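You operate a simulated robot arm through the tools that you are given. There is no shell and no other tool.

You are at the controls of a simulated two-armed robot. One attempt, no reset.

Task
Thread the dark bench: clip through disc and eye into the catch, tension knob at 1.

It is judged by the outcome, as a careful person would: the job done as asked, and still so three seconds after it is handed in. It fails if anything else is knocked over, pushed out of place, dropped, spilled or broken.

Robot
Two 6-joint arms with two-finger parallel grippers on one trunk that stands fixed in place. Base frame: the origin is at the foot of the trunk, x ahead of it, y to its left, z up; the work surface is at about z = 780. Readings come in mm, degrees, newtons and seconds.
The left shoulder is at [50, 170, 1346], the right one opposite. Each reaches about 1092 mm from its shoulder. Payload 1.57 kg a hand.
Tool frame (each hand has its own): the origin (TCP) lies between the finger pads and is the grasp point; the fingertips stand 30 mm ahead of it; z points along the fingers, y is the line along which they close. The gripper opens to 80 mm. The fingers are 17 mm wide and 12 mm thick; the gripper's body (40 by 82 mm) begins 80 mm behind the TCP.
Orientation is that of the tool frame in the base frame, as a unit quaternion [x, y, z, w]. With the fingers straight down and closing along the base's y, the tool's x points along the base's -x, its y along +y and its z along -z.

Tools
- The arms move only by the tool drive_tool. It takes "left_deltas", "right_deltas" or both (then of equal length, played together; a hand with none holds still); each is a list of rows, each an object of numbers (a shift or turn left out is 0, a gripper value left out holds the last): "ax", "ay", "az": the turn, a rotation vector about the base's x, y, z in degrees; "x", "y", "z": the shift along the base's x, y, z in mm; "claw": the opening, from 0 (shut) to 1 (fully open). In form: [{"ax": .., "ay": .., "az": .., "x": .., "y": .., "z": .., "claw": ..}, ...]. A call has 1 to 20 rows; each row is the pose to reach, as a shift and turn from the pose commanded when the call began. Rows are played at 5 a second. More than 50 mm and 8.6 degrees between two rows, or a gripper value outside its range, and nothing of the call is played. Where a pose cannot be reached the arm comes as near as it can. A force on the tool above 40 N (or 10 N above the force at the start of the call, whichever is more), or a blocked arm, ends the call early, and 0.2 s more pass. Each finger travels about 72 mm/s and halts on what it meets, pressing with about 42 N; the grip force reading is that of the motor and also rises with nothing between the fingers. The clock runs only during rows and for 0.2 s after the last one: add rows that repeat a pose to give the fingers time. The reply holds the time, the measured pose of the TCP, the force on the tool along the base axes, the opening and the grip force, in the units named above and with some noise, with the torque about the TCP (base axes, N m) and any sound that the robot's microphone picked up.
- Cameras (640 x 400 px; columns grow to the right, rows downward): "scene" is now at [26.3, -27.2, 1905.1]; the picture's right is [-0.37, -0.93, 0.00], its down [-0.77, 0.31, -0.57] and it looks along [0.53, -0.21, -0.82] (base axes); focal length 333 px, centre (320, 200). "left" rides on the left gripper at [72, 6, -122] in its tool frame; the picture's right is [-0.09, 1.00, 0.00], its down [-0.84, -0.08, -0.54] and it looks along [-0.54, -0.05, 0.84] (tool axes); focal length 238 px, centre (320, 200). "right" rides on the right gripper at [72, -7, -122] in its tool frame; the picture's right is [0.09, 1.00, 0.00], its down [-0.84, 0.08, -0.54] and it looks along [-0.54, 0.05, 0.84] (tool axes); focal length 238 px, centre (320, 200). There is no depth. A picture from a camera that has moved, and an enlarged one, comes with that camera's place and axes in the base frame and with its lens.
- camera(camera): a new picture of that camera. No time passes.
- raise_lower(by): slides the trunk up (or, below 0, down) by that many mm; the arms and the scene camera ride with it, the base frame stays. It gives what a move gives, with no picture.
- turn_head(pan, tilt): turns the head with the scene camera to pan (to the left, within 86 degrees either way) and tilt (down, from -29 to 69), counted from straight ahead of the robot. It gives what a move gives.
- enlarge(camera, box): a new picture of the part [left, top, right, bottom] of that camera's present view, enlarged. No time passes.
- close_job(): hands the job in; it is judged then, once.

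Places have to be worked out from the pictures, the camera data and where the tool is seen. Open the grippers and draw the arms clear of the work before you hand the job in, unless the task says otherwise.

The tools are called as a command line: name --argument value ..., lists and objects as JSON in quotes. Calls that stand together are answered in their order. drive_tool: Moves the arms, as the interface text tells. Its arguments: {"type":"object","properties":{"left_deltas":{"type":"array"},"right_deltas":{"type":"array"}},"required":[]} The other tools are called the same way: raise_lower (by) slides the trunk up or down; turn_head (pan, tilt) turns the head that bears the scene camera; camera (camera) takes a picture; enlarge (camera, box) takes an enlarged picture of a part of a camera's view; close_job () hands the job in.

At the start:

```text
time: 0.0
left_tcp_pos: [429.6, 59.3, 1237.4]
left_ee_rot: [0.144, 0.988, 0.048, -0.023]
left_contact_force: [-0.9, -0.7, -1.1]
left_wrist_torque: [-0.02, 0.0, 0.01]
left_grip_width: 79.9
left_grasp_force: 0.0
right_tcp_pos: [417.5, -465.1, 1235.1]
right_ee_rot: [0.001, 1.0, 0.0, 0.0]
right_contact_force: [-0.1, -0.2, -1.0]
right_wrist_torque: [0.02, -0.01, 0.0]
right_grip_width: 79.8
right_grasp_force: 0.0
trunk travel left (down, up): [-961.0, 9.0]
head pan, tilt: [-21.8, 55.6]
```

scene: 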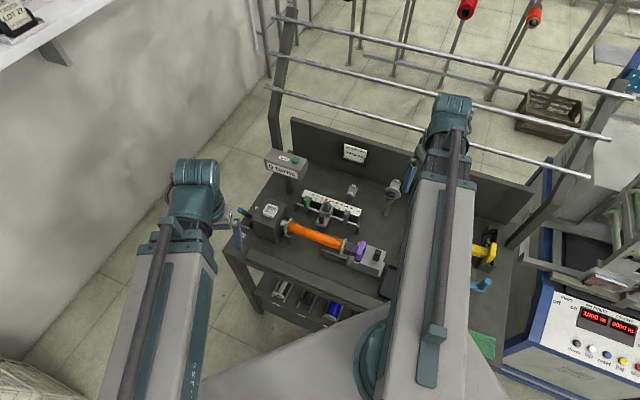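
right: 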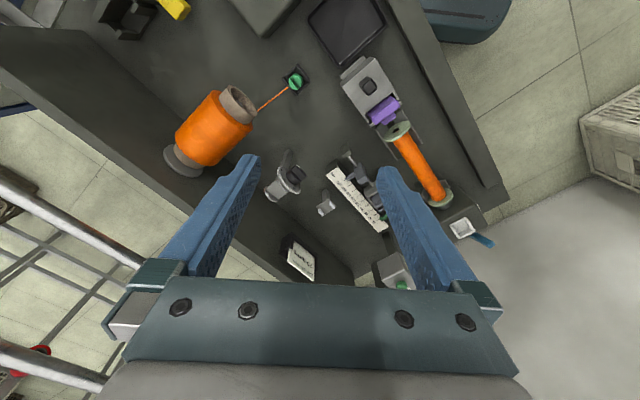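
left: 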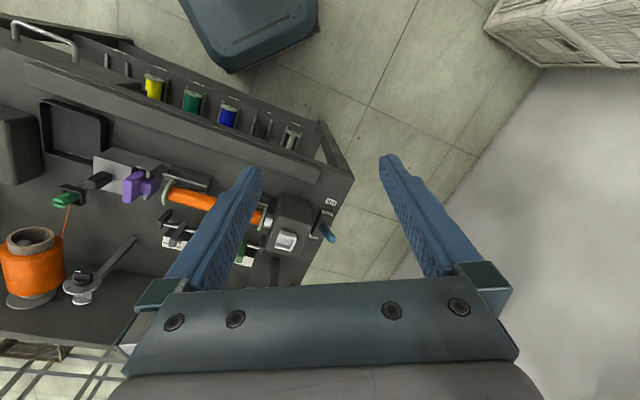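

The pictures show a dark bench with an orange spool, a green clip on a thread, a tension dial and a bobbin winder. I'll enlarge the views to identify the parts before moving.

enlarge --camera "scene" --box '[220, 100, 540, 300]'

enlarge --camera "right" --box '[160, 30, 320, 130]'

enlarge --camera "right" --box '[240, 50, 500, 290]'

enlarge --camera "left" --box '[0, 80, 360, 320]'

```text
2.00 times, centred on (380, 200) of scene
camera zoom: at [26.3, -27.2, 1905.1], right [-0.37, -0.93, 0.0], down [-0.77, 0.31, -0.57], along [0.53, -0.21, -0.82], focal length 666 px, centre (200, 200)
```

zoom: 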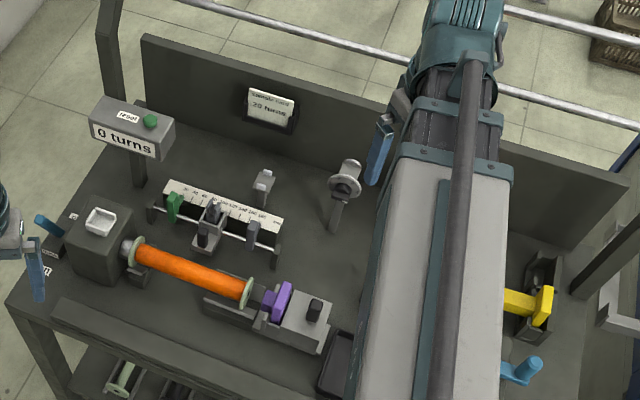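

```text
4.00 times, centred on (240, 80) of right
camera zoom: at [347.2, -472.1, 1358.0], right [-0.09, 1.0, 0.0], down [0.84, 0.08, 0.54], along [0.54, 0.05, -0.84], focal length 953 px, centre (640, 680)
```

zoom: 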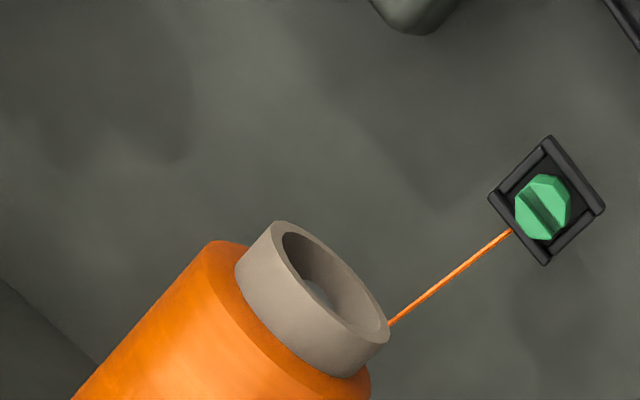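

```text
1.67 times, centred on (370, 170) of right
camera zoom: at [347.2, -472.1, 1358.0], right [-0.09, 1.0, 0.0], down [0.84, 0.08, 0.54], along [0.54, 0.05, -0.84], focal length 397 px, centre (237, 250)
```

zoom: 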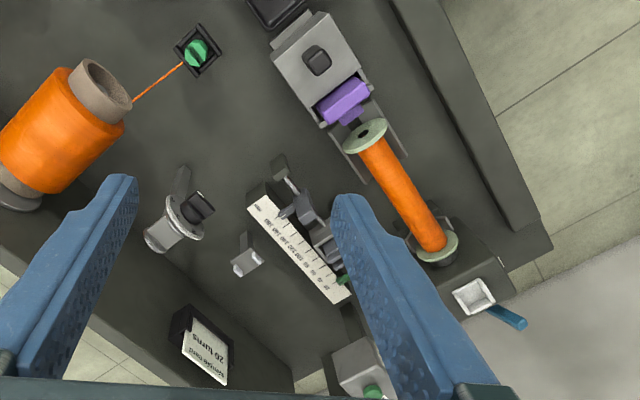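

```text
1.67 times, centred on (180, 200) of left
camera zoom: at [365.9, 73.9, 1364.1], right [0.37, 0.92, 0.09], down [0.8, -0.37, 0.48], along [0.48, -0.11, -0.87], focal length 397 px, centre (553, 200)
```

zoom: 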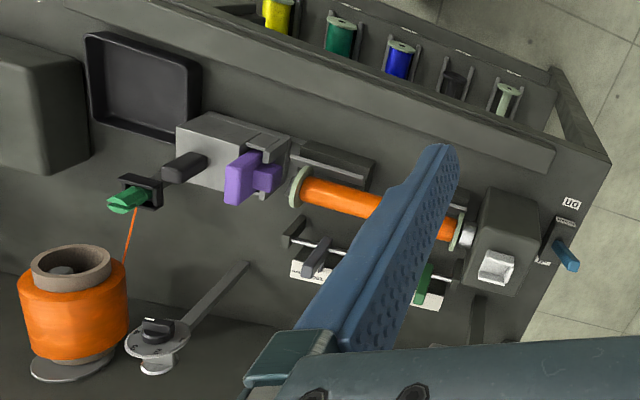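

The enlargements render with true detail, so I'll zoom harder on each fixture from the present poses.

enlarge --camera "right" --box '[256, 140, 320, 220]'

enlarge --camera "right" --box '[310, 140, 400, 240]'

enlarge --camera "right" --box '[330, 40, 470, 220]'

enlarge --camera "left" --box '[0, 170, 170, 320]'

enlarge --camera "left" --box '[200, 170, 360, 300]'

enlarge --camera "scene" --box '[230, 140, 330, 270]'

enlarge --camera "scene" --box '[310, 140, 420, 280]'

enlarge --camera "scene" --box '[460, 160, 640, 400]'

```text
5.00 times, centred on (288, 180) of right
camera zoom: at [347.2, -472.1, 1358.0], right [-0.09, 1.0, 0.0], down [0.84, 0.08, 0.54], along [0.54, 0.05, -0.84], focal length 1192 px, centre (480, 300)
```

zoom: 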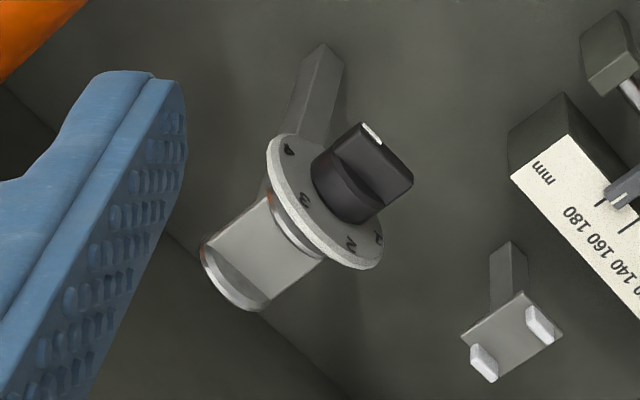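

```text
4.00 times, centred on (355, 190) of right
camera zoom: at [347.2, -472.1, 1358.0], right [-0.09, 1.0, 0.0], down [0.84, 0.08, 0.54], along [0.54, 0.05, -0.84], focal length 953 px, centre (180, 240)
```

zoom: 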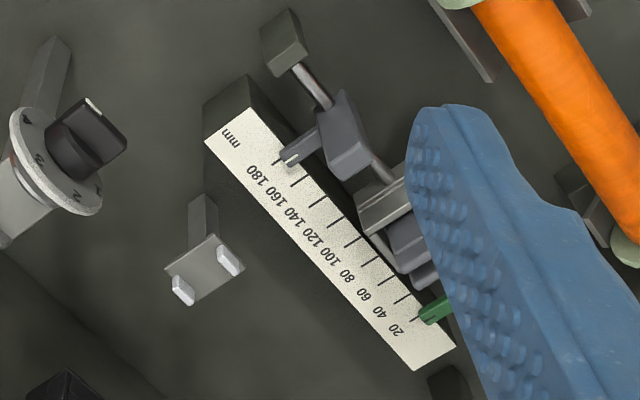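

```text
2.22 times, centred on (400, 130) of right
camera zoom: at [347.2, -472.1, 1358.0], right [-0.09, 1.0, 0.0], down [0.84, 0.08, 0.54], along [0.54, 0.05, -0.84], focal length 530 px, centre (142, 356)
```

zoom: 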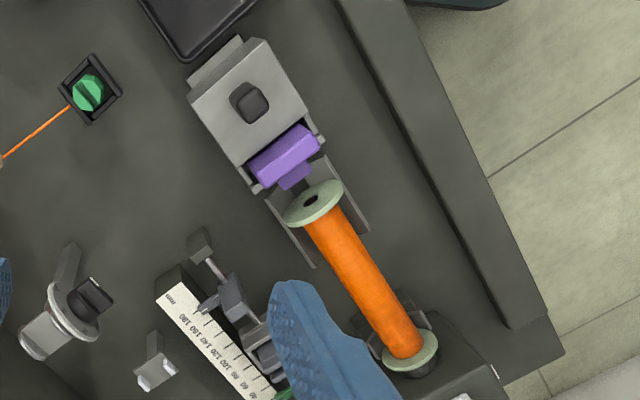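

```text
2.67 times, centred on (85, 245) of left
camera zoom: at [365.9, 73.9, 1364.1], right [0.37, 0.92, 0.09], down [0.8, -0.37, 0.48], along [0.48, -0.11, -0.87], focal length 636 px, centre (947, 80)
```

zoom: 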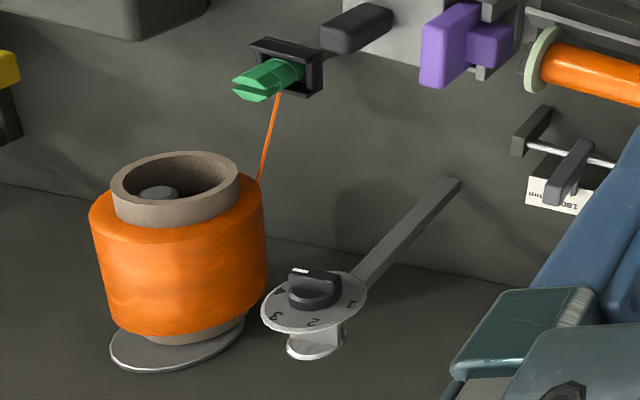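

```text
3.08 times, centred on (280, 235) of left
camera zoom: at [365.9, 73.9, 1364.1], right [0.37, 0.92, 0.09], down [0.8, -0.37, 0.48], along [0.48, -0.11, -0.87], focal length 733 px, centre (443, 92)
```

zoom: 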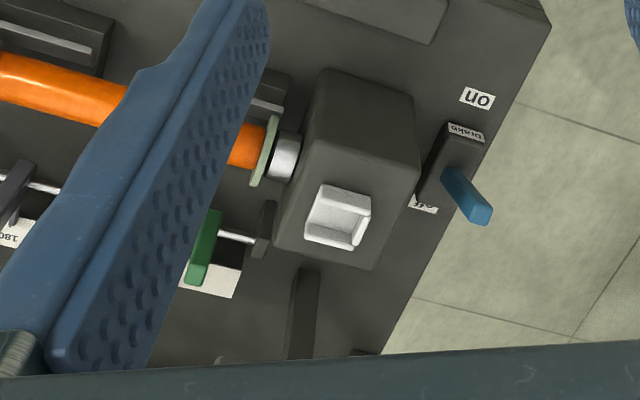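

```text
3.08 times, centred on (280, 205) of scene
camera zoom: at [26.3, -27.2, 1905.1], right [-0.37, -0.93, 0.0], down [-0.77, 0.31, -0.57], along [0.53, -0.21, -0.82], focal length 1024 px, centre (443, 185)
```

zoom: 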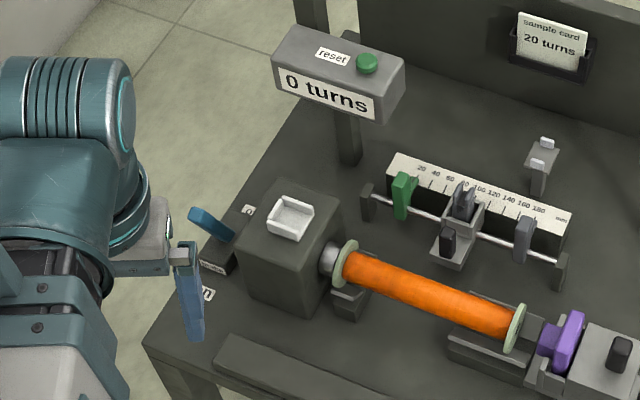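

```text
2.86 times, centred on (365, 210) of scene
camera zoom: at [26.3, -27.2, 1905.1], right [-0.37, -0.93, 0.0], down [-0.77, 0.31, -0.57], along [0.53, -0.21, -0.82], focal length 951 px, centre (191, 171)
```

zoom: 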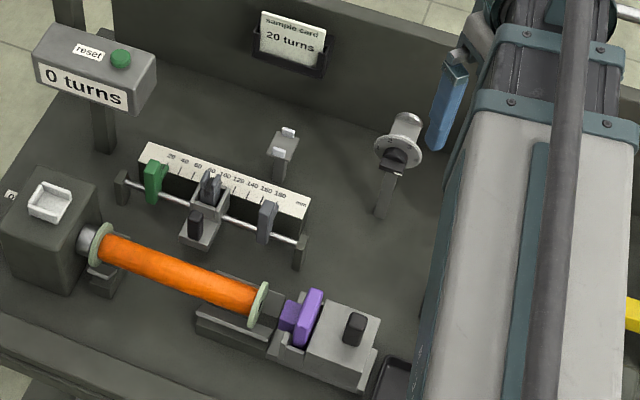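

```text
1.67 times, centred on (550, 280) of scene
camera zoom: at [26.3, -27.2, 1905.1], right [-0.37, -0.93, 0.0], down [-0.77, 0.31, -0.57], along [0.53, -0.21, -0.82], focal length 555 px, centre (-63, 67)
```

zoom: 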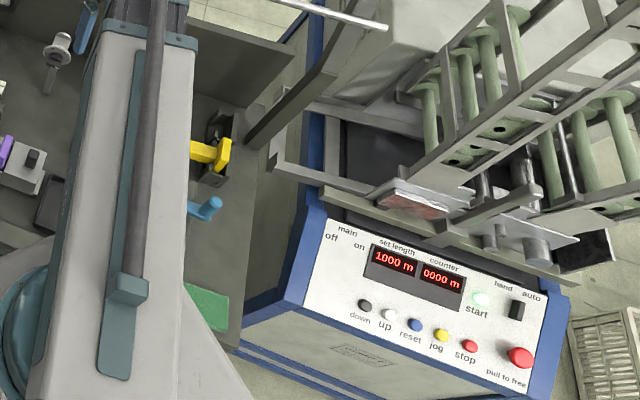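

The tension dial (1–4), a small post with two white pins and a carriage on the scaled rod are visible. I'll zoom much closer on the carriage, the pins, the dial and the clip.

enlarge --camera "scene" --box '[296, 180, 366, 240]'

enlarge --camera "scene" --box '[340, 175, 420, 225]'

enlarge --camera "left" --box '[56, 250, 116, 310]'

enlarge --camera "left" --box '[40, 150, 170, 230]'

enlarge --camera "scene" --box '[340, 220, 400, 280]'

enlarge --camera "right" --box '[270, 60, 320, 105]'

```text
6.67 times, centred on (331, 210) of scene
camera zoom: at [26.3, -27.2, 1905.1], right [-0.37, -0.93, 0.0], down [-0.77, 0.31, -0.57], along [0.53, -0.21, -0.82], focal length 2219 px, centre (247, 133)
```

zoom: 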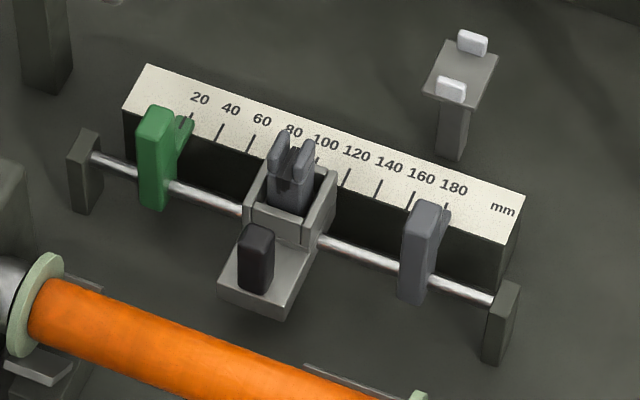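

```text
8.00 times, centred on (380, 200) of scene
camera zoom: at [26.3, -27.2, 1905.1], right [-0.37, -0.93, 0.0], down [-0.77, 0.31, -0.57], along [0.53, -0.21, -0.82], focal length 2663 px, centre (-160, 200)
```

zoom: 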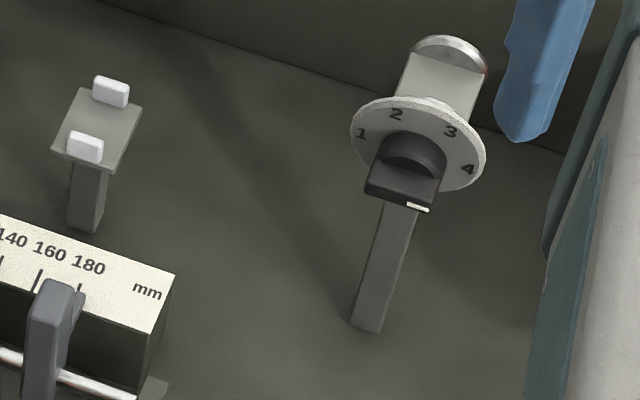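

```text
6.67 times, centred on (86, 280) of left
camera zoom: at [365.9, 73.9, 1364.1], right [0.37, 0.92, 0.09], down [0.8, -0.37, 0.48], along [0.48, -0.11, -0.87], focal length 1589 px, centre (1880, -333)
```

zoom: 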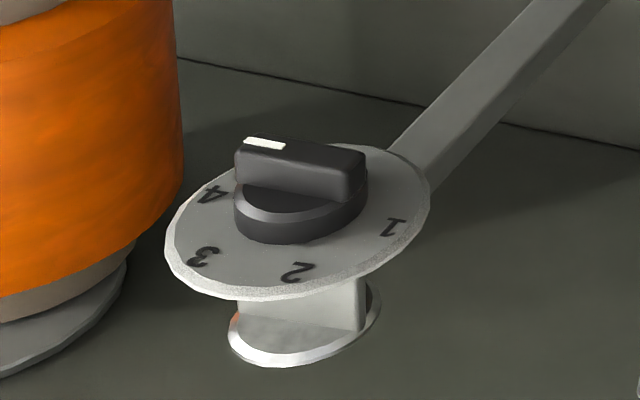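

```text
4.92 times, centred on (105, 190) of left
camera zoom: at [365.9, 73.9, 1364.1], right [0.37, 0.92, 0.09], down [0.8, -0.37, 0.48], along [0.48, -0.11, -0.87], focal length 1173 px, centre (1378, 249)
```

zoom: 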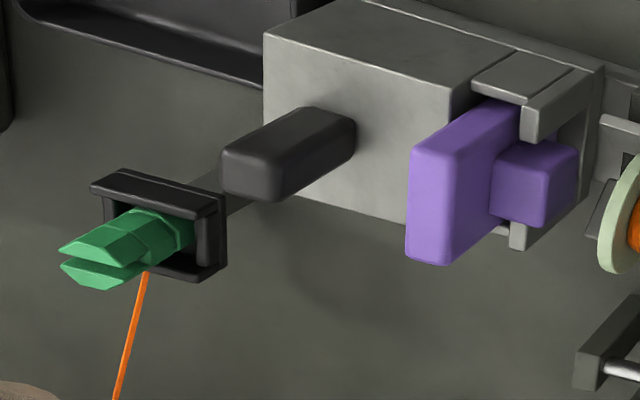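

```text
6.67 times, centred on (370, 250) of scene
camera zoom: at [26.3, -27.2, 1905.1], right [-0.37, -0.93, 0.0], down [-0.77, 0.31, -0.57], along [0.53, -0.21, -0.82], focal length 2219 px, centre (-13, -133)
```

zoom: 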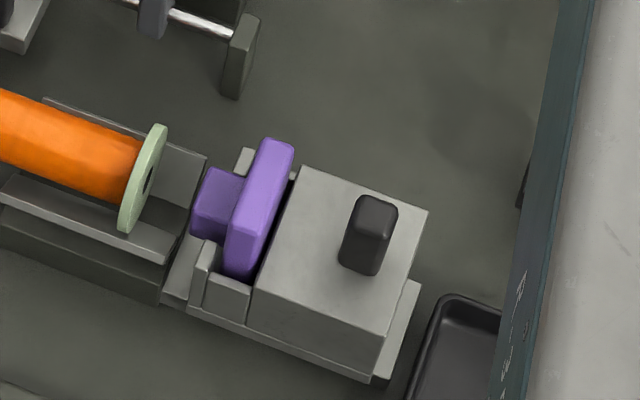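

```text
8.89 times, centred on (295, 82) of right
camera zoom: at [347.2, -472.1, 1358.0], right [-0.09, 1.0, 0.0], down [0.84, 0.08, 0.54], along [0.54, 0.05, -0.84], focal length 2119 px, centre (542, 1244)
```

zoom: 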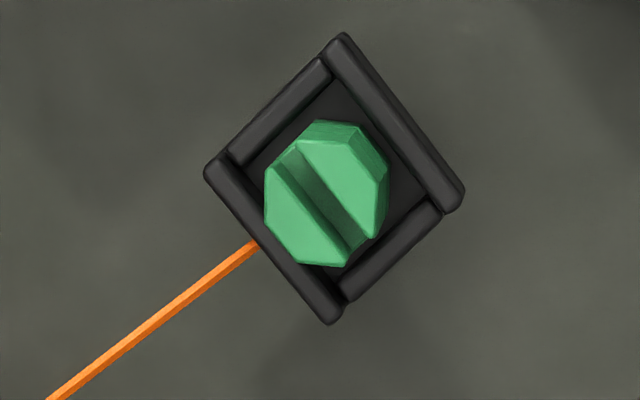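

Next I look closer at the white tray on the motor box and the carriage fork, and check for any labels or second benches.

enlarge --camera "left" --box '[260, 210, 320, 260]'

enlarge --camera "scene" --box '[240, 185, 300, 245]'

enlarge --camera "scene" --box '[312, 190, 342, 232]'

enlarge --camera "right" --box '[60, 0, 320, 100]'

enlarge --camera "right" --box '[440, 200, 500, 250]'

enlarge --camera "right" --box '[260, 150, 310, 210]'

```text
8.00 times, centred on (290, 235) of left
camera zoom: at [365.9, 73.9, 1364.1], right [0.37, 0.92, 0.09], down [0.8, -0.37, 0.48], along [0.48, -0.11, -0.87], focal length 1907 px, centre (560, -80)
```

zoom: 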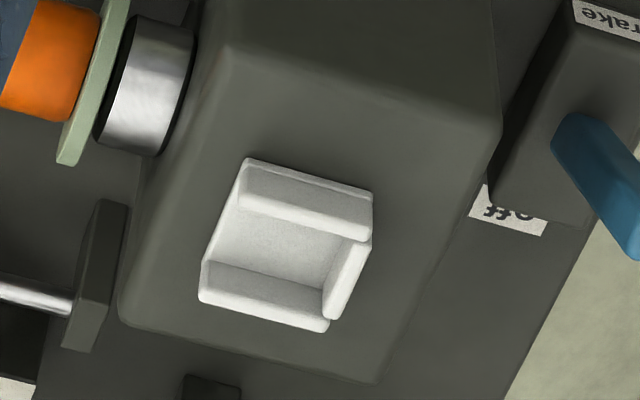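

```text
6.67 times, centred on (270, 215) of scene
camera zoom: at [26.3, -27.2, 1905.1], right [-0.37, -0.93, 0.0], down [-0.77, 0.31, -0.57], along [0.53, -0.21, -0.82], focal length 2219 px, centre (653, 100)
```

zoom: 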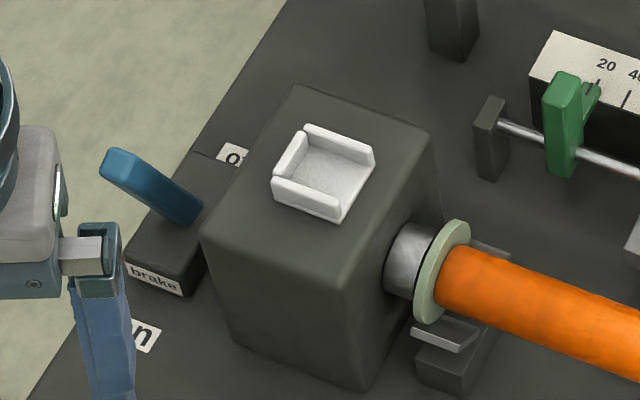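

```text
9.52 times, centred on (327, 211) of scene
camera zoom: at [26.3, -27.2, 1905.1], right [-0.37, -0.93, 0.0], down [-0.77, 0.31, -0.57], along [0.53, -0.21, -0.82], focal length 3171 px, centre (253, 95)
```

zoom: 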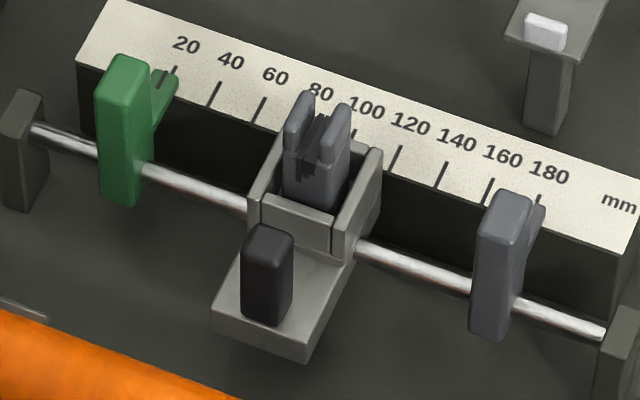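

```text
2.46 times, centred on (190, 50) of right
camera zoom: at [347.2, -472.1, 1358.0], right [-0.09, 1.0, 0.0], down [0.84, 0.08, 0.54], along [0.54, 0.05, -0.84], focal length 587 px, centre (640, 569)
```

zoom: 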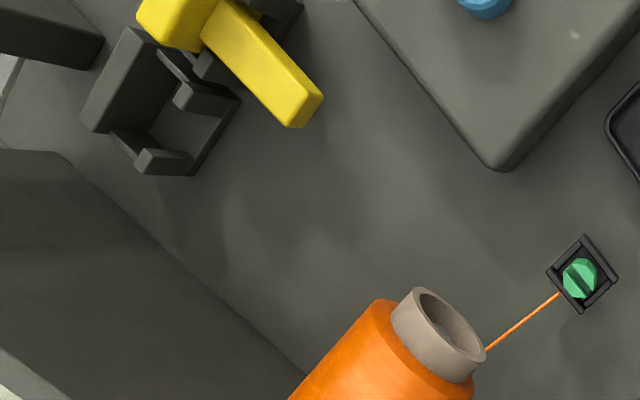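

```text
8.00 times, centred on (470, 225) of right
camera zoom: at [347.2, -472.1, 1358.0], right [-0.09, 1.0, 0.0], down [0.84, 0.08, 0.54], along [0.54, 0.05, -0.84], focal length 1907 px, centre (-880, 0)
```

zoom: 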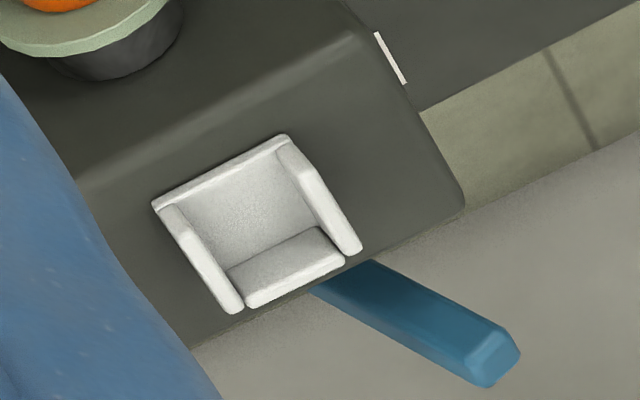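

```text
6.67 times, centred on (285, 180) of right
camera zoom: at [347.2, -472.1, 1358.0], right [-0.09, 1.0, 0.0], down [0.84, 0.08, 0.54], along [0.54, 0.05, -0.84], focal length 1589 px, centre (553, 333)
```

zoom: 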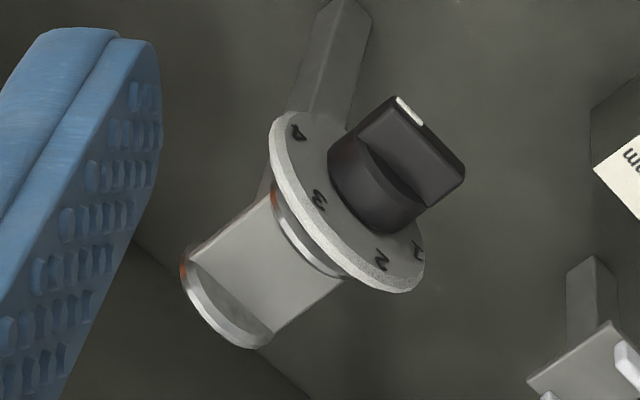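

The catch looks like the white three-walled tray on the motor box, the eye the two white pins on a post, and the tensioner discs sit behind the dial (axis horizontal). I'll bring the left hand over the middle of the bench, well above everything, for a second viewpoint.

drive_tool --left_deltas '[{"x": -8, "y": -40}, {"x": -16, "y": -80}, {"x": -24, "y": -120}, {"x": -30, "y": -160}, {"x": -30, "y": -200}, {"x": -30, "y": -240}, {"x": -30, "y": -270}, {"x": -30, "y": -270}]'

camera --camera "left"

```text
time: 1.8
left_tcp_pos: [403.2, -209.7, 1237.9]
left_ee_rot: [0.144, 0.988, 0.049, -0.023]
left_contact_force: [-0.2, -0.4, -0.2]
left_wrist_torque: [-0.02, 0.09, 0.03]
left_grip_width: 80.0
left_grasp_force: 0.0
left hand out of reach, approached as far as the arm can: row 3
right_tcp_pos: [416.9, -464.2, 1236.5]
right_ee_rot: [0.0, 1.0, 0.0, 0.0]
right_contact_force: [-0.2, 0.2, -0.7]
right_wrist_torque: [-0.03, -0.01, -0.01]
right_grip_width: 79.9
right_grasp_force: 0.1
trunk travel left (down, up): [-961.0, 9.0]
head pan, tilt: [-21.8, 55.6]
```

```text
taken
camera left: at [339.7, -194.9, 1364.2], right [0.37, 0.92, 0.09], down [0.8, -0.37, 0.48], along [0.48, -0.11, -0.87], focal length 238 px, centre (320, 200)
```

left: 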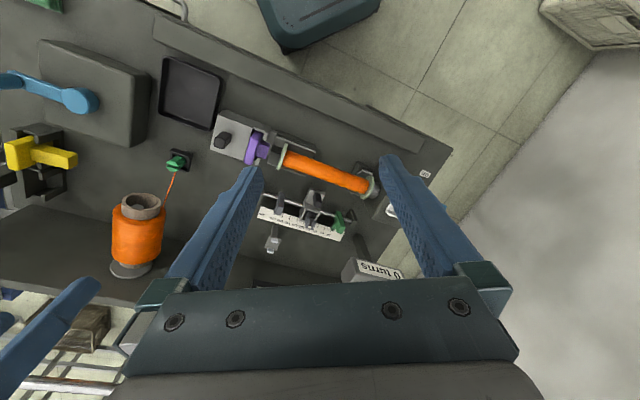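

The left camera now sees the whole bench. I zoom into clip, tensioner, eye and catch from here to triangulate.

enlarge --camera "left" --box '[150, 140, 214, 180]'

enlarge --camera "left" --box '[250, 180, 378, 260]'

enlarge --camera "left" --box '[100, 180, 260, 280]'

enlarge --camera "scene" --box '[380, 170, 412, 220]'

```text
10.00 times, centred on (182, 160) of left
camera zoom: at [339.7, -194.9, 1364.2], right [0.37, 0.92, 0.09], down [0.8, -0.37, 0.48], along [0.48, -0.11, -0.87], focal length 2384 px, centre (1700, 600)
```

zoom: 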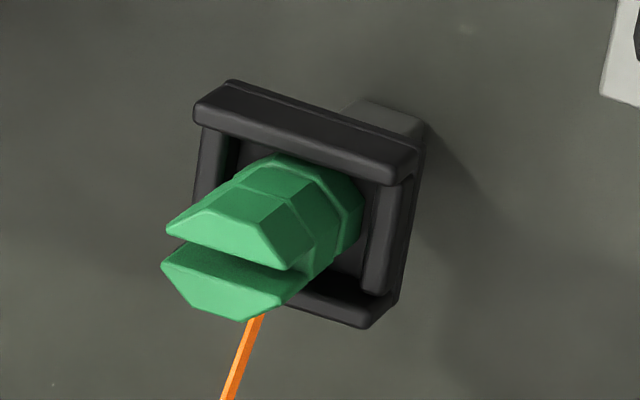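

```text
5.00 times, centred on (314, 220) of left
camera zoom: at [339.7, -194.9, 1364.2], right [0.37, 0.92, 0.09], down [0.8, -0.37, 0.48], along [0.48, -0.11, -0.87], focal length 1192 px, centre (350, 100)
```

zoom: 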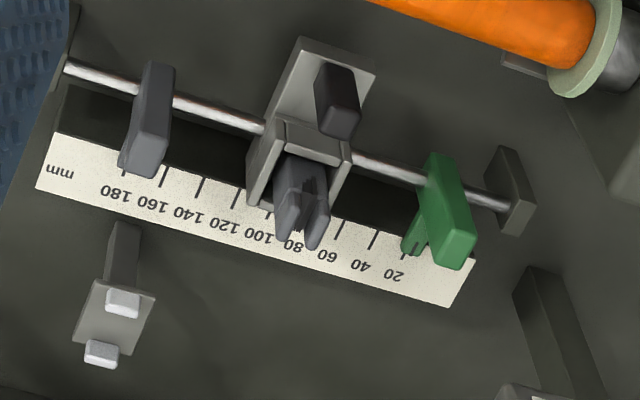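

```text
4.00 times, centred on (180, 230) of left
camera zoom: at [339.7, -194.9, 1364.2], right [0.37, 0.92, 0.09], down [0.8, -0.37, 0.48], along [0.48, -0.11, -0.87], focal length 953 px, centre (880, 80)
```

zoom: 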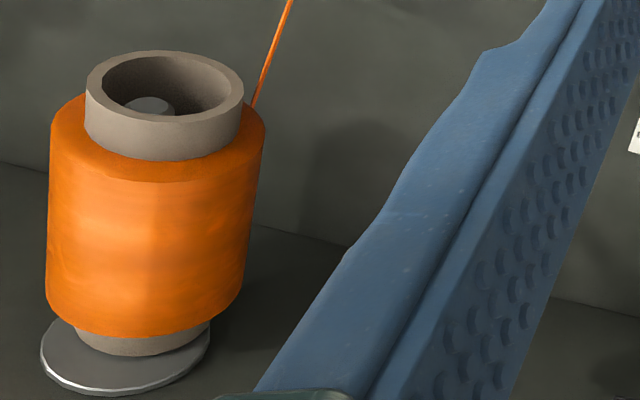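

```text
8.00 times, centred on (396, 195) of scene
camera zoom: at [26.2, -26.8, 1905.1], right [-0.37, -0.93, 0.0], down [-0.77, 0.31, -0.57], along [0.53, -0.21, -0.82], focal length 2663 px, centre (-288, 240)
```

zoom: 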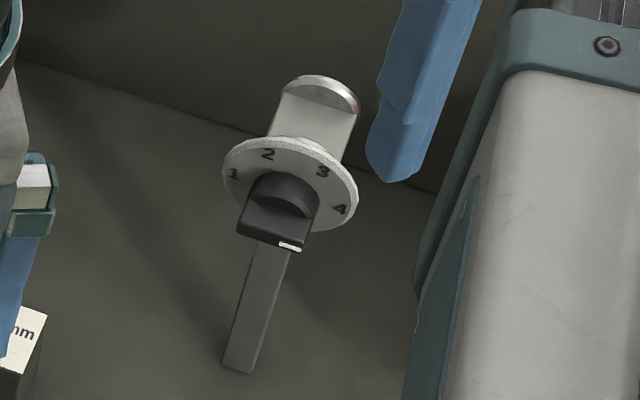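

Triangulation gives (mm): clip top ≈ (406, -512, 864), dial centre ≈ (558, -510, 968) with a horizontal axis along (0.71, -0.71), eye plate ≈ (686, -424, 858), catch ≈ (679, -100, 914). The knob points to 4 and must go half a turn counter-clockwise to 1. I'll move the left hand back to the left to clear space, and yaw the right hand to the bench direction.

drive_tool --left_deltas '[{"y": 40}, {"y": 80}, {"y": 120}, {"y": 150}, {"y": 150}, {"y": 150}, {"y": 150}]' --right_deltas '[{"az": -7.5, "y": 10}, {"az": -15, "y": 20}, {"az": -22.5, "y": 30}, {"az": -30, "y": 40, "z": -20}, {"az": -37.5, "y": 50, "z": -40}, {"az": -45, "y": 60, "z": -60}, {"az": -45, "y": 60, "z": -60}]'

```text
time: 3.4
left_tcp_pos: [400.6, -58.5, 1236.6]
left_ee_rot: [0.144, 0.988, 0.049, -0.023]
left_contact_force: [-0.7, 0.8, 0.5]
left_wrist_torque: [-0.04, 0.0, -0.02]
left_grip_width: 80.1
left_grasp_force: 0.0
right_tcp_pos: [417.5, -401.7, 1236.1]
right_ee_rot: [0.384, 0.923, 0.0, 0.0]
right_contact_force: [-0.6, 0.4, -0.6]
right_wrist_torque: [0.04, 0.01, 0.01]
right_grip_width: 79.8
right_grasp_force: 0.1
right hand out of reach, approached as far as the arm can: row 4, 5, 6, 7
trunk travel left (down, up): [-961.0, 9.0]
head pan, tilt: [-21.8, 55.6]
```

The right hand yawed but did not go down. I'll test a plain downward move from here.

drive_tool --right_deltas '[{"z": -20}, {"z": -40}, {"z": -60}, {"z": -60}]'

camera --camera "scene"

camera --camera "left"

```text
time: 4.4
left_tcp_pos: [400.5, -58.3, 1236.9]
left_ee_rot: [0.143, 0.988, 0.049, -0.022]
left_contact_force: [-0.1, 0.2, -0.3]
left_wrist_torque: [0.0, 0.03, 0.0]
left_grip_width: 80.0
left_grasp_force: 0.1
right_tcp_pos: [417.9, -401.4, 1236.4]
right_ee_rot: [0.383, 0.924, -0.001, 0.0]
right_contact_force: [-0.1, 0.8, 0.1]
right_wrist_torque: [0.02, 0.0, -0.01]
right_grip_width: 79.9
right_grasp_force: 0.0
right hand out of reach, approached as far as the arm can: row 1, 2, 3, 4
trunk travel left (down, up): [-961.0, 9.0]
head pan, tilt: [-21.8, 55.6]
```

```text
taken
camera scene: at [26.3, -27.2, 1905.1], right [-0.37, -0.93, 0.0], down [-0.77, 0.31, -0.57], along [0.53, -0.21, -0.82], focal length 333 px, centre (320, 200)
```

scene: 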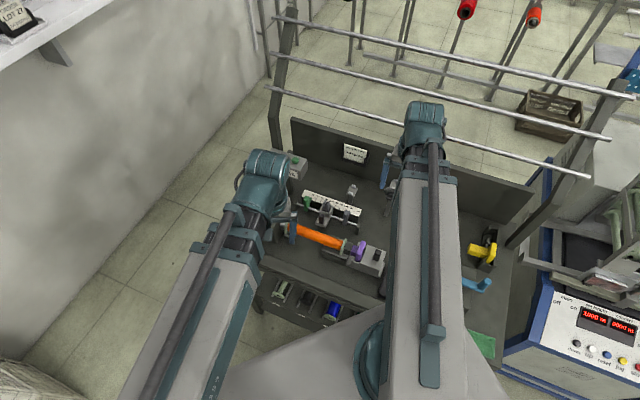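

```text
taken
camera left: at [337.5, -43.5, 1364.1], right [0.37, 0.92, 0.09], down [0.8, -0.37, 0.48], along [0.48, -0.11, -0.87], focal length 238 px, centre (320, 200)
```

left: 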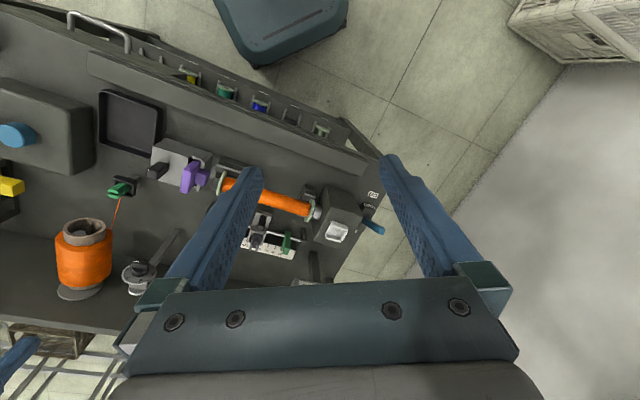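

The arms look telescopic with a minimum extension, so a point close to the shoulder can't be lowered directly. I'll move the right hand outward first, then down.

drive_tool --right_deltas '[{"x": 30, "y": -20}, {"x": 60, "y": -40}, {"x": 60, "y": -40, "z": -30}, {"x": 60, "y": -40, "z": -60}, {"x": 60, "y": -40, "z": -90}, {"x": 60, "y": -40, "z": -120}, {"x": 60, "y": -40, "z": -120}]'

```text
time: 6.0
left_tcp_pos: [400.8, -58.4, 1238.7]
left_ee_rot: [0.144, 0.988, 0.049, -0.024]
left_contact_force: [0.4, -0.1, 0.9]
left_wrist_torque: [0.02, 0.04, -0.01]
left_grip_width: 80.1
left_grasp_force: 0.0
right_tcp_pos: [477.3, -443.9, 1235.6]
right_ee_rot: [0.382, 0.924, 0.0, -0.001]
right_contact_force: [0.8, -1.0, -0.1]
right_wrist_torque: [0.0, -0.02, -0.02]
right_grip_width: 79.9
right_grasp_force: 0.1
right hand out of reach, approached as far as the arm can: row 3, 4, 5, 6, 7
trunk travel left (down, up): [-961.0, 9.0]
head pan, tilt: [-21.8, 55.6]
```

Still stuck at z≈1236. I'll test whether the arm can go up, to understand its limits.

drive_tool --right_deltas '[{"z": 20}, {"z": 40}, {"z": 40}]'

drive_tool --right_deltas '[{"z": -20}, {"z": -40}, {"z": -50}, {"z": -60}, {"z": -60}]'

```text
time: 6.8
left_tcp_pos: [400.9, -58.2, 1237.6]
left_ee_rot: [0.144, 0.988, 0.049, -0.023]
left_contact_force: [-0.3, 0.4, -0.3]
left_wrist_torque: [-0.02, 0.0, -0.01]
left_grip_width: 79.8
left_grasp_force: 0.1
right_tcp_pos: [476.9, -442.7, 1235.3]
right_ee_rot: [0.383, 0.924, 0.0, 0.001]
right_contact_force: [-0.5, 0.8, -0.2]
right_wrist_torque: [0.0, 0.0, 0.0]
right_grip_width: 79.7
right_grasp_force: 0.1
right hand out of reach, approached as far as the arm can: row 1, 2, 3
trunk travel left (down, up): [-961.0, 9.0]
head pan, tilt: [-21.8, 55.6]
```

```text
time: 8.0
left_tcp_pos: [400.1, -58.1, 1237.7]
left_ee_rot: [0.143, 0.988, 0.05, -0.023]
left_contact_force: [0.3, -0.2, -0.5]
left_wrist_torque: [0.01, 0.02, -0.01]
left_grip_width: 80.1
left_grasp_force: 0.2
right_tcp_pos: [476.4, -443.1, 1235.8]
right_ee_rot: [0.383, 0.924, -0.001, 0.0]
right_contact_force: [-0.9, -0.5, 0.4]
right_wrist_torque: [0.04, 0.02, -0.01]
right_grip_width: 80.0
right_grasp_force: 0.1
right hand out of reach, approached as far as the arm can: row 1, 2, 3, 4, 5
trunk travel left (down, up): [-961.0, 9.0]
head pan, tilt: [-21.8, 55.6]
```

Fingers-down height seems fixed by the trunk (wrist at shoulder height, ~110 mm behind the TCP), so the trunk sets z. Before lowering I need the thickness of the right arm, so I'll turn the left hand to look at it sideways.

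drive_tool --left_deltas '[{"az": -8}, {"az": -16}, {"az": -24}, {"az": -32}, {"az": -40}, {"az": -48}, {"az": -56}, {"az": -64}, {"az": -72}, {"az": -72}]'

drive_tool --left_deltas '[{"ax": -7.5, "y": -14, "z": 1}, {"ax": -15, "y": -28, "z": 4}, {"ax": -22.5, "y": -42, "z": 8}, {"ax": -30, "y": -55, "z": 15}, {"ax": -37.5, "y": -67, "z": 23}, {"ax": -45, "y": -78, "z": 32}, {"ax": -45, "y": -78, "z": 32}]'

camera --camera "left"

```text
time: 10.2
left_tcp_pos: [398.0, -60.5, 1236.6]
left_ee_rot: [0.698, 0.714, 0.054, 0.01]
left_contact_force: [0.0, -0.7, -0.9]
left_wrist_torque: [-0.03, 0.0, -0.02]
left_grip_width: 80.0
left_grasp_force: 0.1
right_tcp_pos: [476.8, -443.3, 1237.3]
right_ee_rot: [0.382, 0.924, 0.0, 0.0]
right_contact_force: [0.6, -0.6, 1.2]
right_wrist_torque: [0.03, -0.02, 0.01]
right_grip_width: 79.8
right_grasp_force: 0.1
trunk travel left (down, up): [-961.0, 9.0]
head pan, tilt: [-21.8, 55.6]
```

```text
time: 11.8
left_tcp_pos: [434.3, -156.9, 1291.7]
left_ee_rot: [0.64, 0.681, -0.224, 0.277]
left_contact_force: [-0.1, 0.1, -0.7]
left_wrist_torque: [-0.02, 0.01, -0.01]
left_grip_width: 80.1
left_grasp_force: 0.1
left hand out of reach, approached as far as the arm can: row 1, 2, 3, 4, 5, 6, 7
right_tcp_pos: [476.8, -443.6, 1235.7]
right_ee_rot: [0.382, 0.924, 0.0, 0.0]
right_contact_force: [-0.3, 0.1, -0.2]
right_wrist_torque: [-0.01, -0.01, -0.02]
right_grip_width: 79.8
right_grasp_force: 0.1
trunk travel left (down, up): [-961.0, 9.0]
head pan, tilt: [-21.8, 55.6]
```

```text
taken
camera left: at [429.0, -21.3, 1336.1], right [0.99, 0.01, 0.11], down [-0.1, -0.27, 0.96], along [0.04, -0.96, -0.27], focal length 238 px, centre (320, 200)
```

left: 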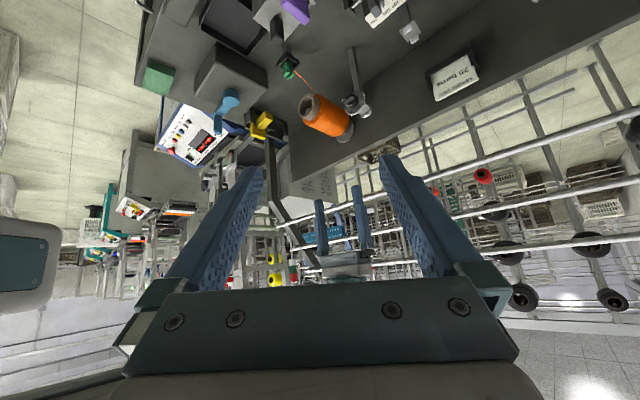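

I can see the right gripper between the left fingers. I'll zoom on it and then turn a bit more to see the arm.

enlarge --camera "left" --box '[260, 180, 420, 290]'

camera --camera "scene"

camera --camera "right"

```text
3.64 times, centred on (340, 235) of left
camera zoom: at [429.0, -21.3, 1336.1], right [0.99, 0.01, 0.11], down [-0.1, -0.27, 0.96], along [0.04, -0.96, -0.27], focal length 867 px, centre (247, 73)
```

zoom: 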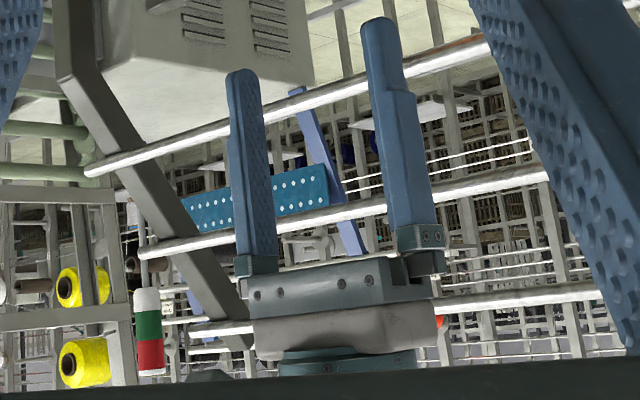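

```text
taken
camera scene: at [26.2, -27.4, 1905.1], right [-0.37, -0.93, 0.0], down [-0.77, 0.31, -0.57], along [0.53, -0.21, -0.82], focal length 333 px, centre (320, 200)
```

scene: 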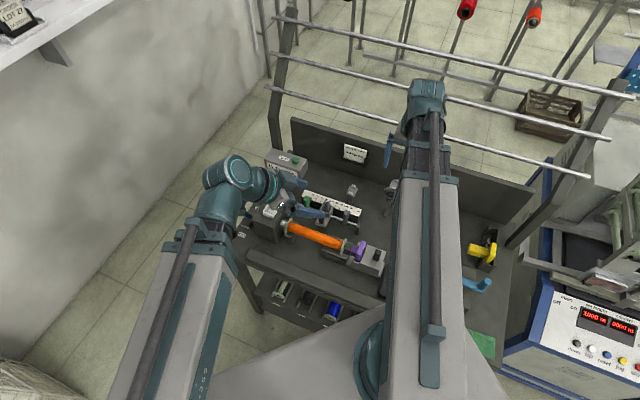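

```text
taken
camera right: at [423.2, -397.8, 1358.0], right [0.64, 0.77, 0.0], down [0.65, -0.54, 0.54], along [0.42, -0.35, -0.84], focal length 238 px, centre (320, 200)
```

right: 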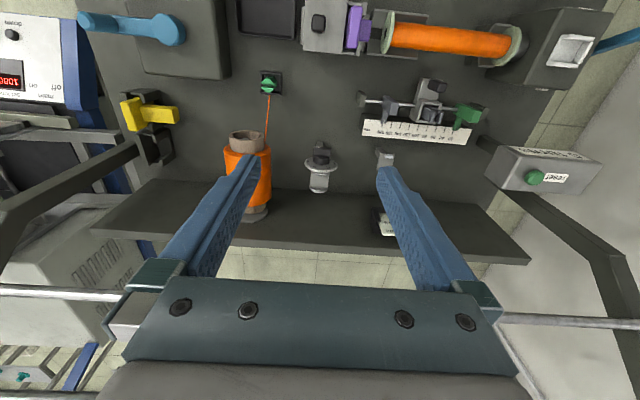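

The right camera now views the bench squarely. Plan: the left arm (longer reach toward the dial) turns the knob with its hand horizontal, so the right hand must be parked first and pitched level so lowering the trunk can't drive it into the bench. I move the right hand back toward the right shoulder, at height.

drive_tool --right_deltas '[{"x": -30, "y": -18, "az": 5}, {"x": -60, "y": -36, "az": 10}, {"x": -90, "y": -54, "az": 15}, {"x": -120, "y": -72, "az": 20}, {"x": -150, "y": -90, "az": 25}, {"x": -180, "y": -108, "az": 30}, {"x": -210, "y": -126, "az": 35}, {"x": -240, "y": -144, "az": 40}, {"x": -270, "y": -157, "az": 45}, {"x": -270, "y": -157, "az": 45}]'

camera --camera "right"

camera --camera "scene"

```text
time: 14.0
left_tcp_pos: [435.6, -157.4, 1290.0]
left_ee_rot: [0.64, 0.681, -0.225, 0.276]
left_contact_force: [0.5, 0.5, -0.5]
left_wrist_torque: [0.02, -0.01, 0.01]
left_grip_width: 79.8
left_grasp_force: 0.0
right_tcp_pos: [205.2, -597.1, 1236.6]
right_ee_rot: [-0.001, 1.0, 0.0, 0.0]
right_contact_force: [0.3, -0.1, -0.4]
right_wrist_torque: [0.0, 0.0, -0.01]
right_grip_width: 79.8
right_grasp_force: 0.1
trunk travel left (down, up): [-961.0, 9.0]
head pan, tilt: [-21.8, 55.6]
```

```text
taken
camera right: at [134.8, -604.5, 1358.0], right [-0.09, 1.0, 0.0], down [0.84, 0.08, 0.54], along [0.54, 0.05, -0.84], focal length 238 px, centre (320, 200)
```

right: 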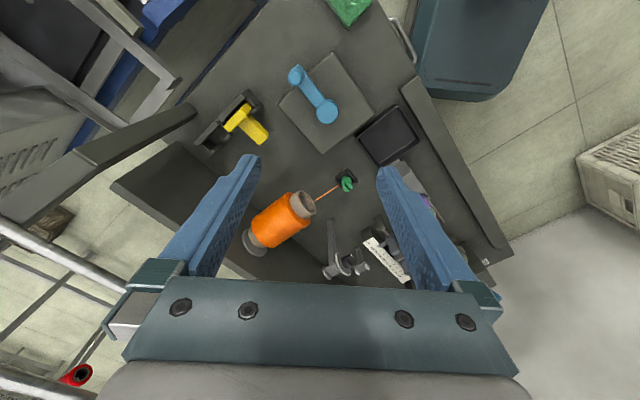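

```text
taken
camera scene: at [26.8, -27.1, 1905.1], right [-0.37, -0.93, 0.0], down [-0.77, 0.31, -0.57], along [0.52, -0.21, -0.82], focal length 333 px, centre (320, 200)
```

scene: 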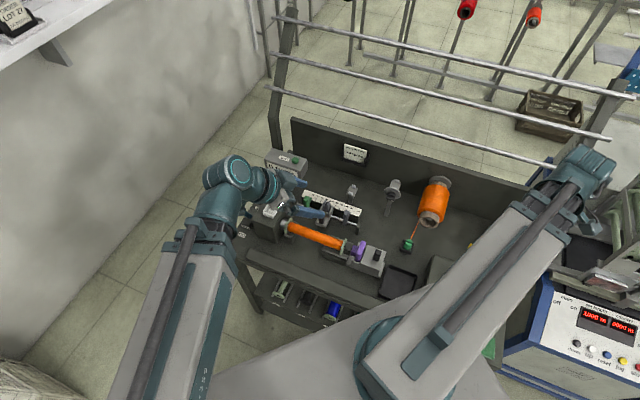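

The scene view is now clear. I pitch the right hand up to level (pointing +x), keeping its wrist in place, assuming about 217 mm from wrist to TCP.

drive_tool --right_deltas '[{"ay": -7.5, "x": 28.3, "z": 1.9}, {"ay": -15, "x": 56.2, "z": 7.4}, {"ay": -22.5, "x": 83, "z": 16.5}, {"ay": -30, "x": 108.5, "z": 29.1}, {"ay": -37.5, "x": 132.1, "z": 44.8}, {"ay": -45, "x": 153.4, "z": 63.6}, {"ay": -45, "x": 153.4, "z": 63.6}]'

enlarge --camera "scene" --box '[280, 160, 480, 300]'

```text
time: 15.6
left_tcp_pos: [434.0, -156.6, 1291.1]
left_ee_rot: [0.64, 0.681, -0.225, 0.276]
left_contact_force: [-0.9, 0.1, 0.3]
left_wrist_torque: [-0.04, 0.01, 0.0]
left_grip_width: 80.0
left_grasp_force: 0.1
right_tcp_pos: [355.1, -596.8, 1301.2]
right_ee_rot: [0.0, 0.924, 0.001, 0.383]
right_contact_force: [-0.1, 0.1, -1.0]
right_wrist_torque: [-0.03, -0.02, 0.0]
right_grip_width: 80.0
right_grasp_force: 0.2
trunk travel left (down, up): [-961.0, 9.0]
head pan, tilt: [-21.8, 55.6]
```

```text
2.86 times, centred on (380, 230) of scene
camera zoom: at [26.2, -27.3, 1905.1], right [-0.37, -0.93, 0.0], down [-0.77, 0.31, -0.57], along [0.53, -0.21, -0.82], focal length 951 px, centre (149, 114)
```

zoom: 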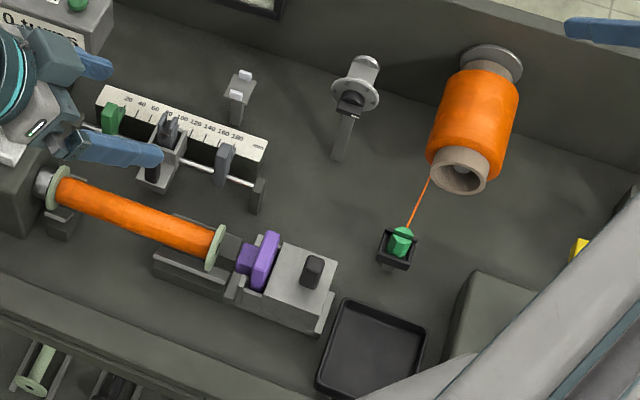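

That matches. I continue the right hand to fully level.

drive_tool --right_deltas '[{"ay": -7.5, "x": 18.8, "z": 21.3}, {"ay": -15, "x": 34.5, "z": 44.9}, {"ay": -22.5, "x": 47.1, "z": 70.4}, {"ay": -30, "x": 56.2, "z": 97.2}, {"ay": -37.5, "x": 61.7, "z": 125.1}, {"ay": -45, "x": 63.6, "z": 153.4}, {"ay": -45, "x": 63.6, "z": 153.4}]'

camera --camera "scene"

camera --camera "right"

```text
time: 17.2
left_tcp_pos: [435.1, -157.0, 1291.0]
left_ee_rot: [0.64, 0.681, -0.224, 0.275]
left_contact_force: [0.5, -0.6, 0.1]
left_wrist_torque: [-0.01, 0.02, 0.02]
left_grip_width: 79.9
left_grasp_force: 0.1
right_tcp_pos: [425.0, -598.3, 1456.8]
right_ee_rot: [-0.001, 0.707, 0.0, 0.707]
right_contact_force: [-0.7, 0.2, -0.2]
right_wrist_torque: [-0.01, 0.02, 0.0]
right_grip_width: 79.9
right_grasp_force: 0.1
trunk travel left (down, up): [-961.0, 9.0]
head pan, tilt: [-21.8, 55.6]
```

```text
taken
camera scene: at [26.3, -27.3, 1905.1], right [-0.37, -0.93, 0.0], down [-0.77, 0.31, -0.57], along [0.53, -0.21, -0.82], focal length 333 px, centre (320, 200)
```

scene: 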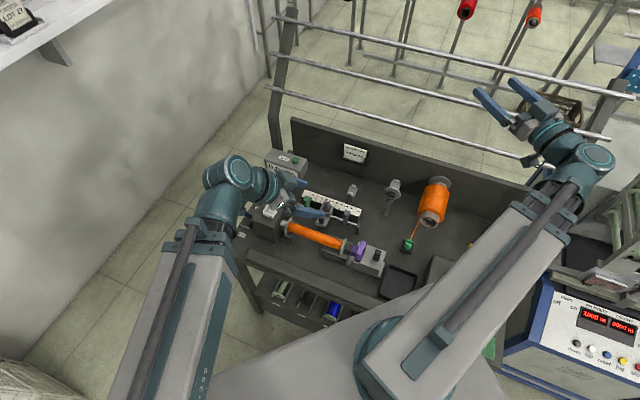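

```text
taken
camera right: at [304.8, -604.7, 1384.2], right [0.0, 1.0, -0.09], down [-0.54, 0.08, 0.84], along [0.84, 0.05, 0.54], focal length 238 px, centre (320, 200)
```

right: 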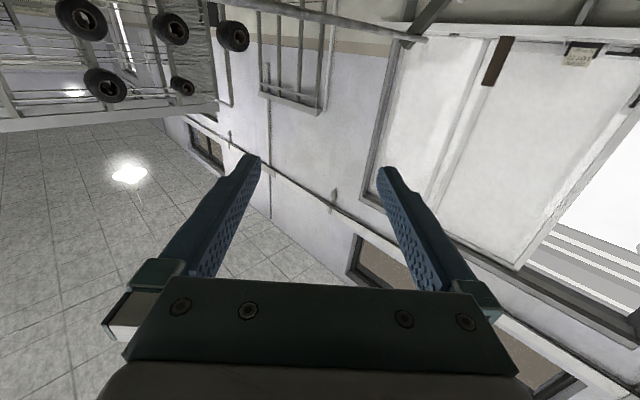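

The right hand is parked level at (425, -598, 1457). Now I bring the left hand to level, pointing along the dial axis (0.71, -0.71), still high.

drive_tool --left_deltas '[{"ax": -5.7, "ay": -2.3, "az": 4.6, "x": 9, "y": -30, "z": 20}, {"ax": -11.4, "ay": -4.6, "az": 9.2, "x": 17, "y": -60, "z": 40}, {"ax": -17.2, "ay": -6.8, "az": 13.8, "x": 26, "y": -92, "z": 61}, {"ax": -22.9, "ay": -9.1, "az": 18.3, "x": 34, "y": -122, "z": 81}, {"ax": -28.6, "ay": -11.4, "az": 22.9, "x": 43, "y": -152, "z": 101}, {"ax": -34.3, "ay": -13.7, "az": 27.5, "x": 52, "y": -184, "z": 122}, {"ax": -40.1, "ay": -15.9, "az": 32.1, "x": 60, "y": -215, "z": 143}, {"ax": -45.8, "ay": -18.2, "az": 36.7, "x": 69, "y": -246, "z": 163}, {"ax": -45.8, "ay": -18.2, "az": 36.7, "x": 69, "y": -246, "z": 163}]'

camera --camera "scene"

```text
time: 19.2
left_tcp_pos: [501.2, -406.0, 1453.1]
left_ee_rot: [0.252, 0.665, -0.291, 0.639]
left_contact_force: [0.7, -0.2, 3.0]
left_wrist_torque: [0.14, 0.09, -0.05]
left_grip_width: 80.3
left_grasp_force: 0.1
left hand out of reach, approached as far as the arm can: row 1, 2, 3, 4, 5, 6, 7, 8
right_tcp_pos: [426.2, -598.8, 1455.7]
right_ee_rot: [0.001, 0.707, -0.001, 0.707]
right_contact_force: [-0.8, 0.1, 0.2]
right_wrist_torque: [-0.01, -0.02, 0.0]
right_grip_width: 80.0
right_grasp_force: 0.0
trunk travel left (down, up): [-961.0, 9.0]
head pan, tilt: [-21.8, 55.6]
```

```text
taken
camera scene: at [26.3, -27.3, 1905.1], right [-0.37, -0.93, 0.0], down [-0.77, 0.31, -0.57], along [0.53, -0.21, -0.82], focal length 333 px, centre (320, 200)
```

scene: 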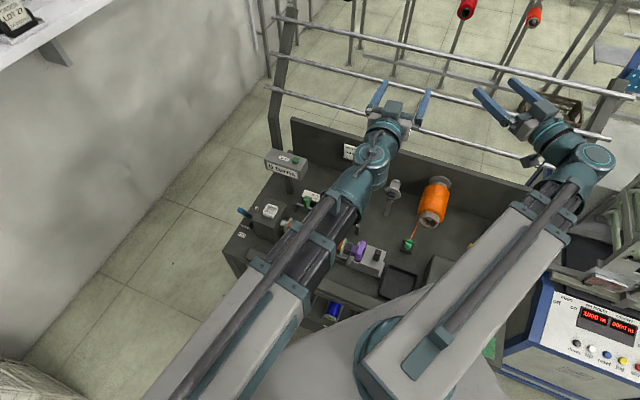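

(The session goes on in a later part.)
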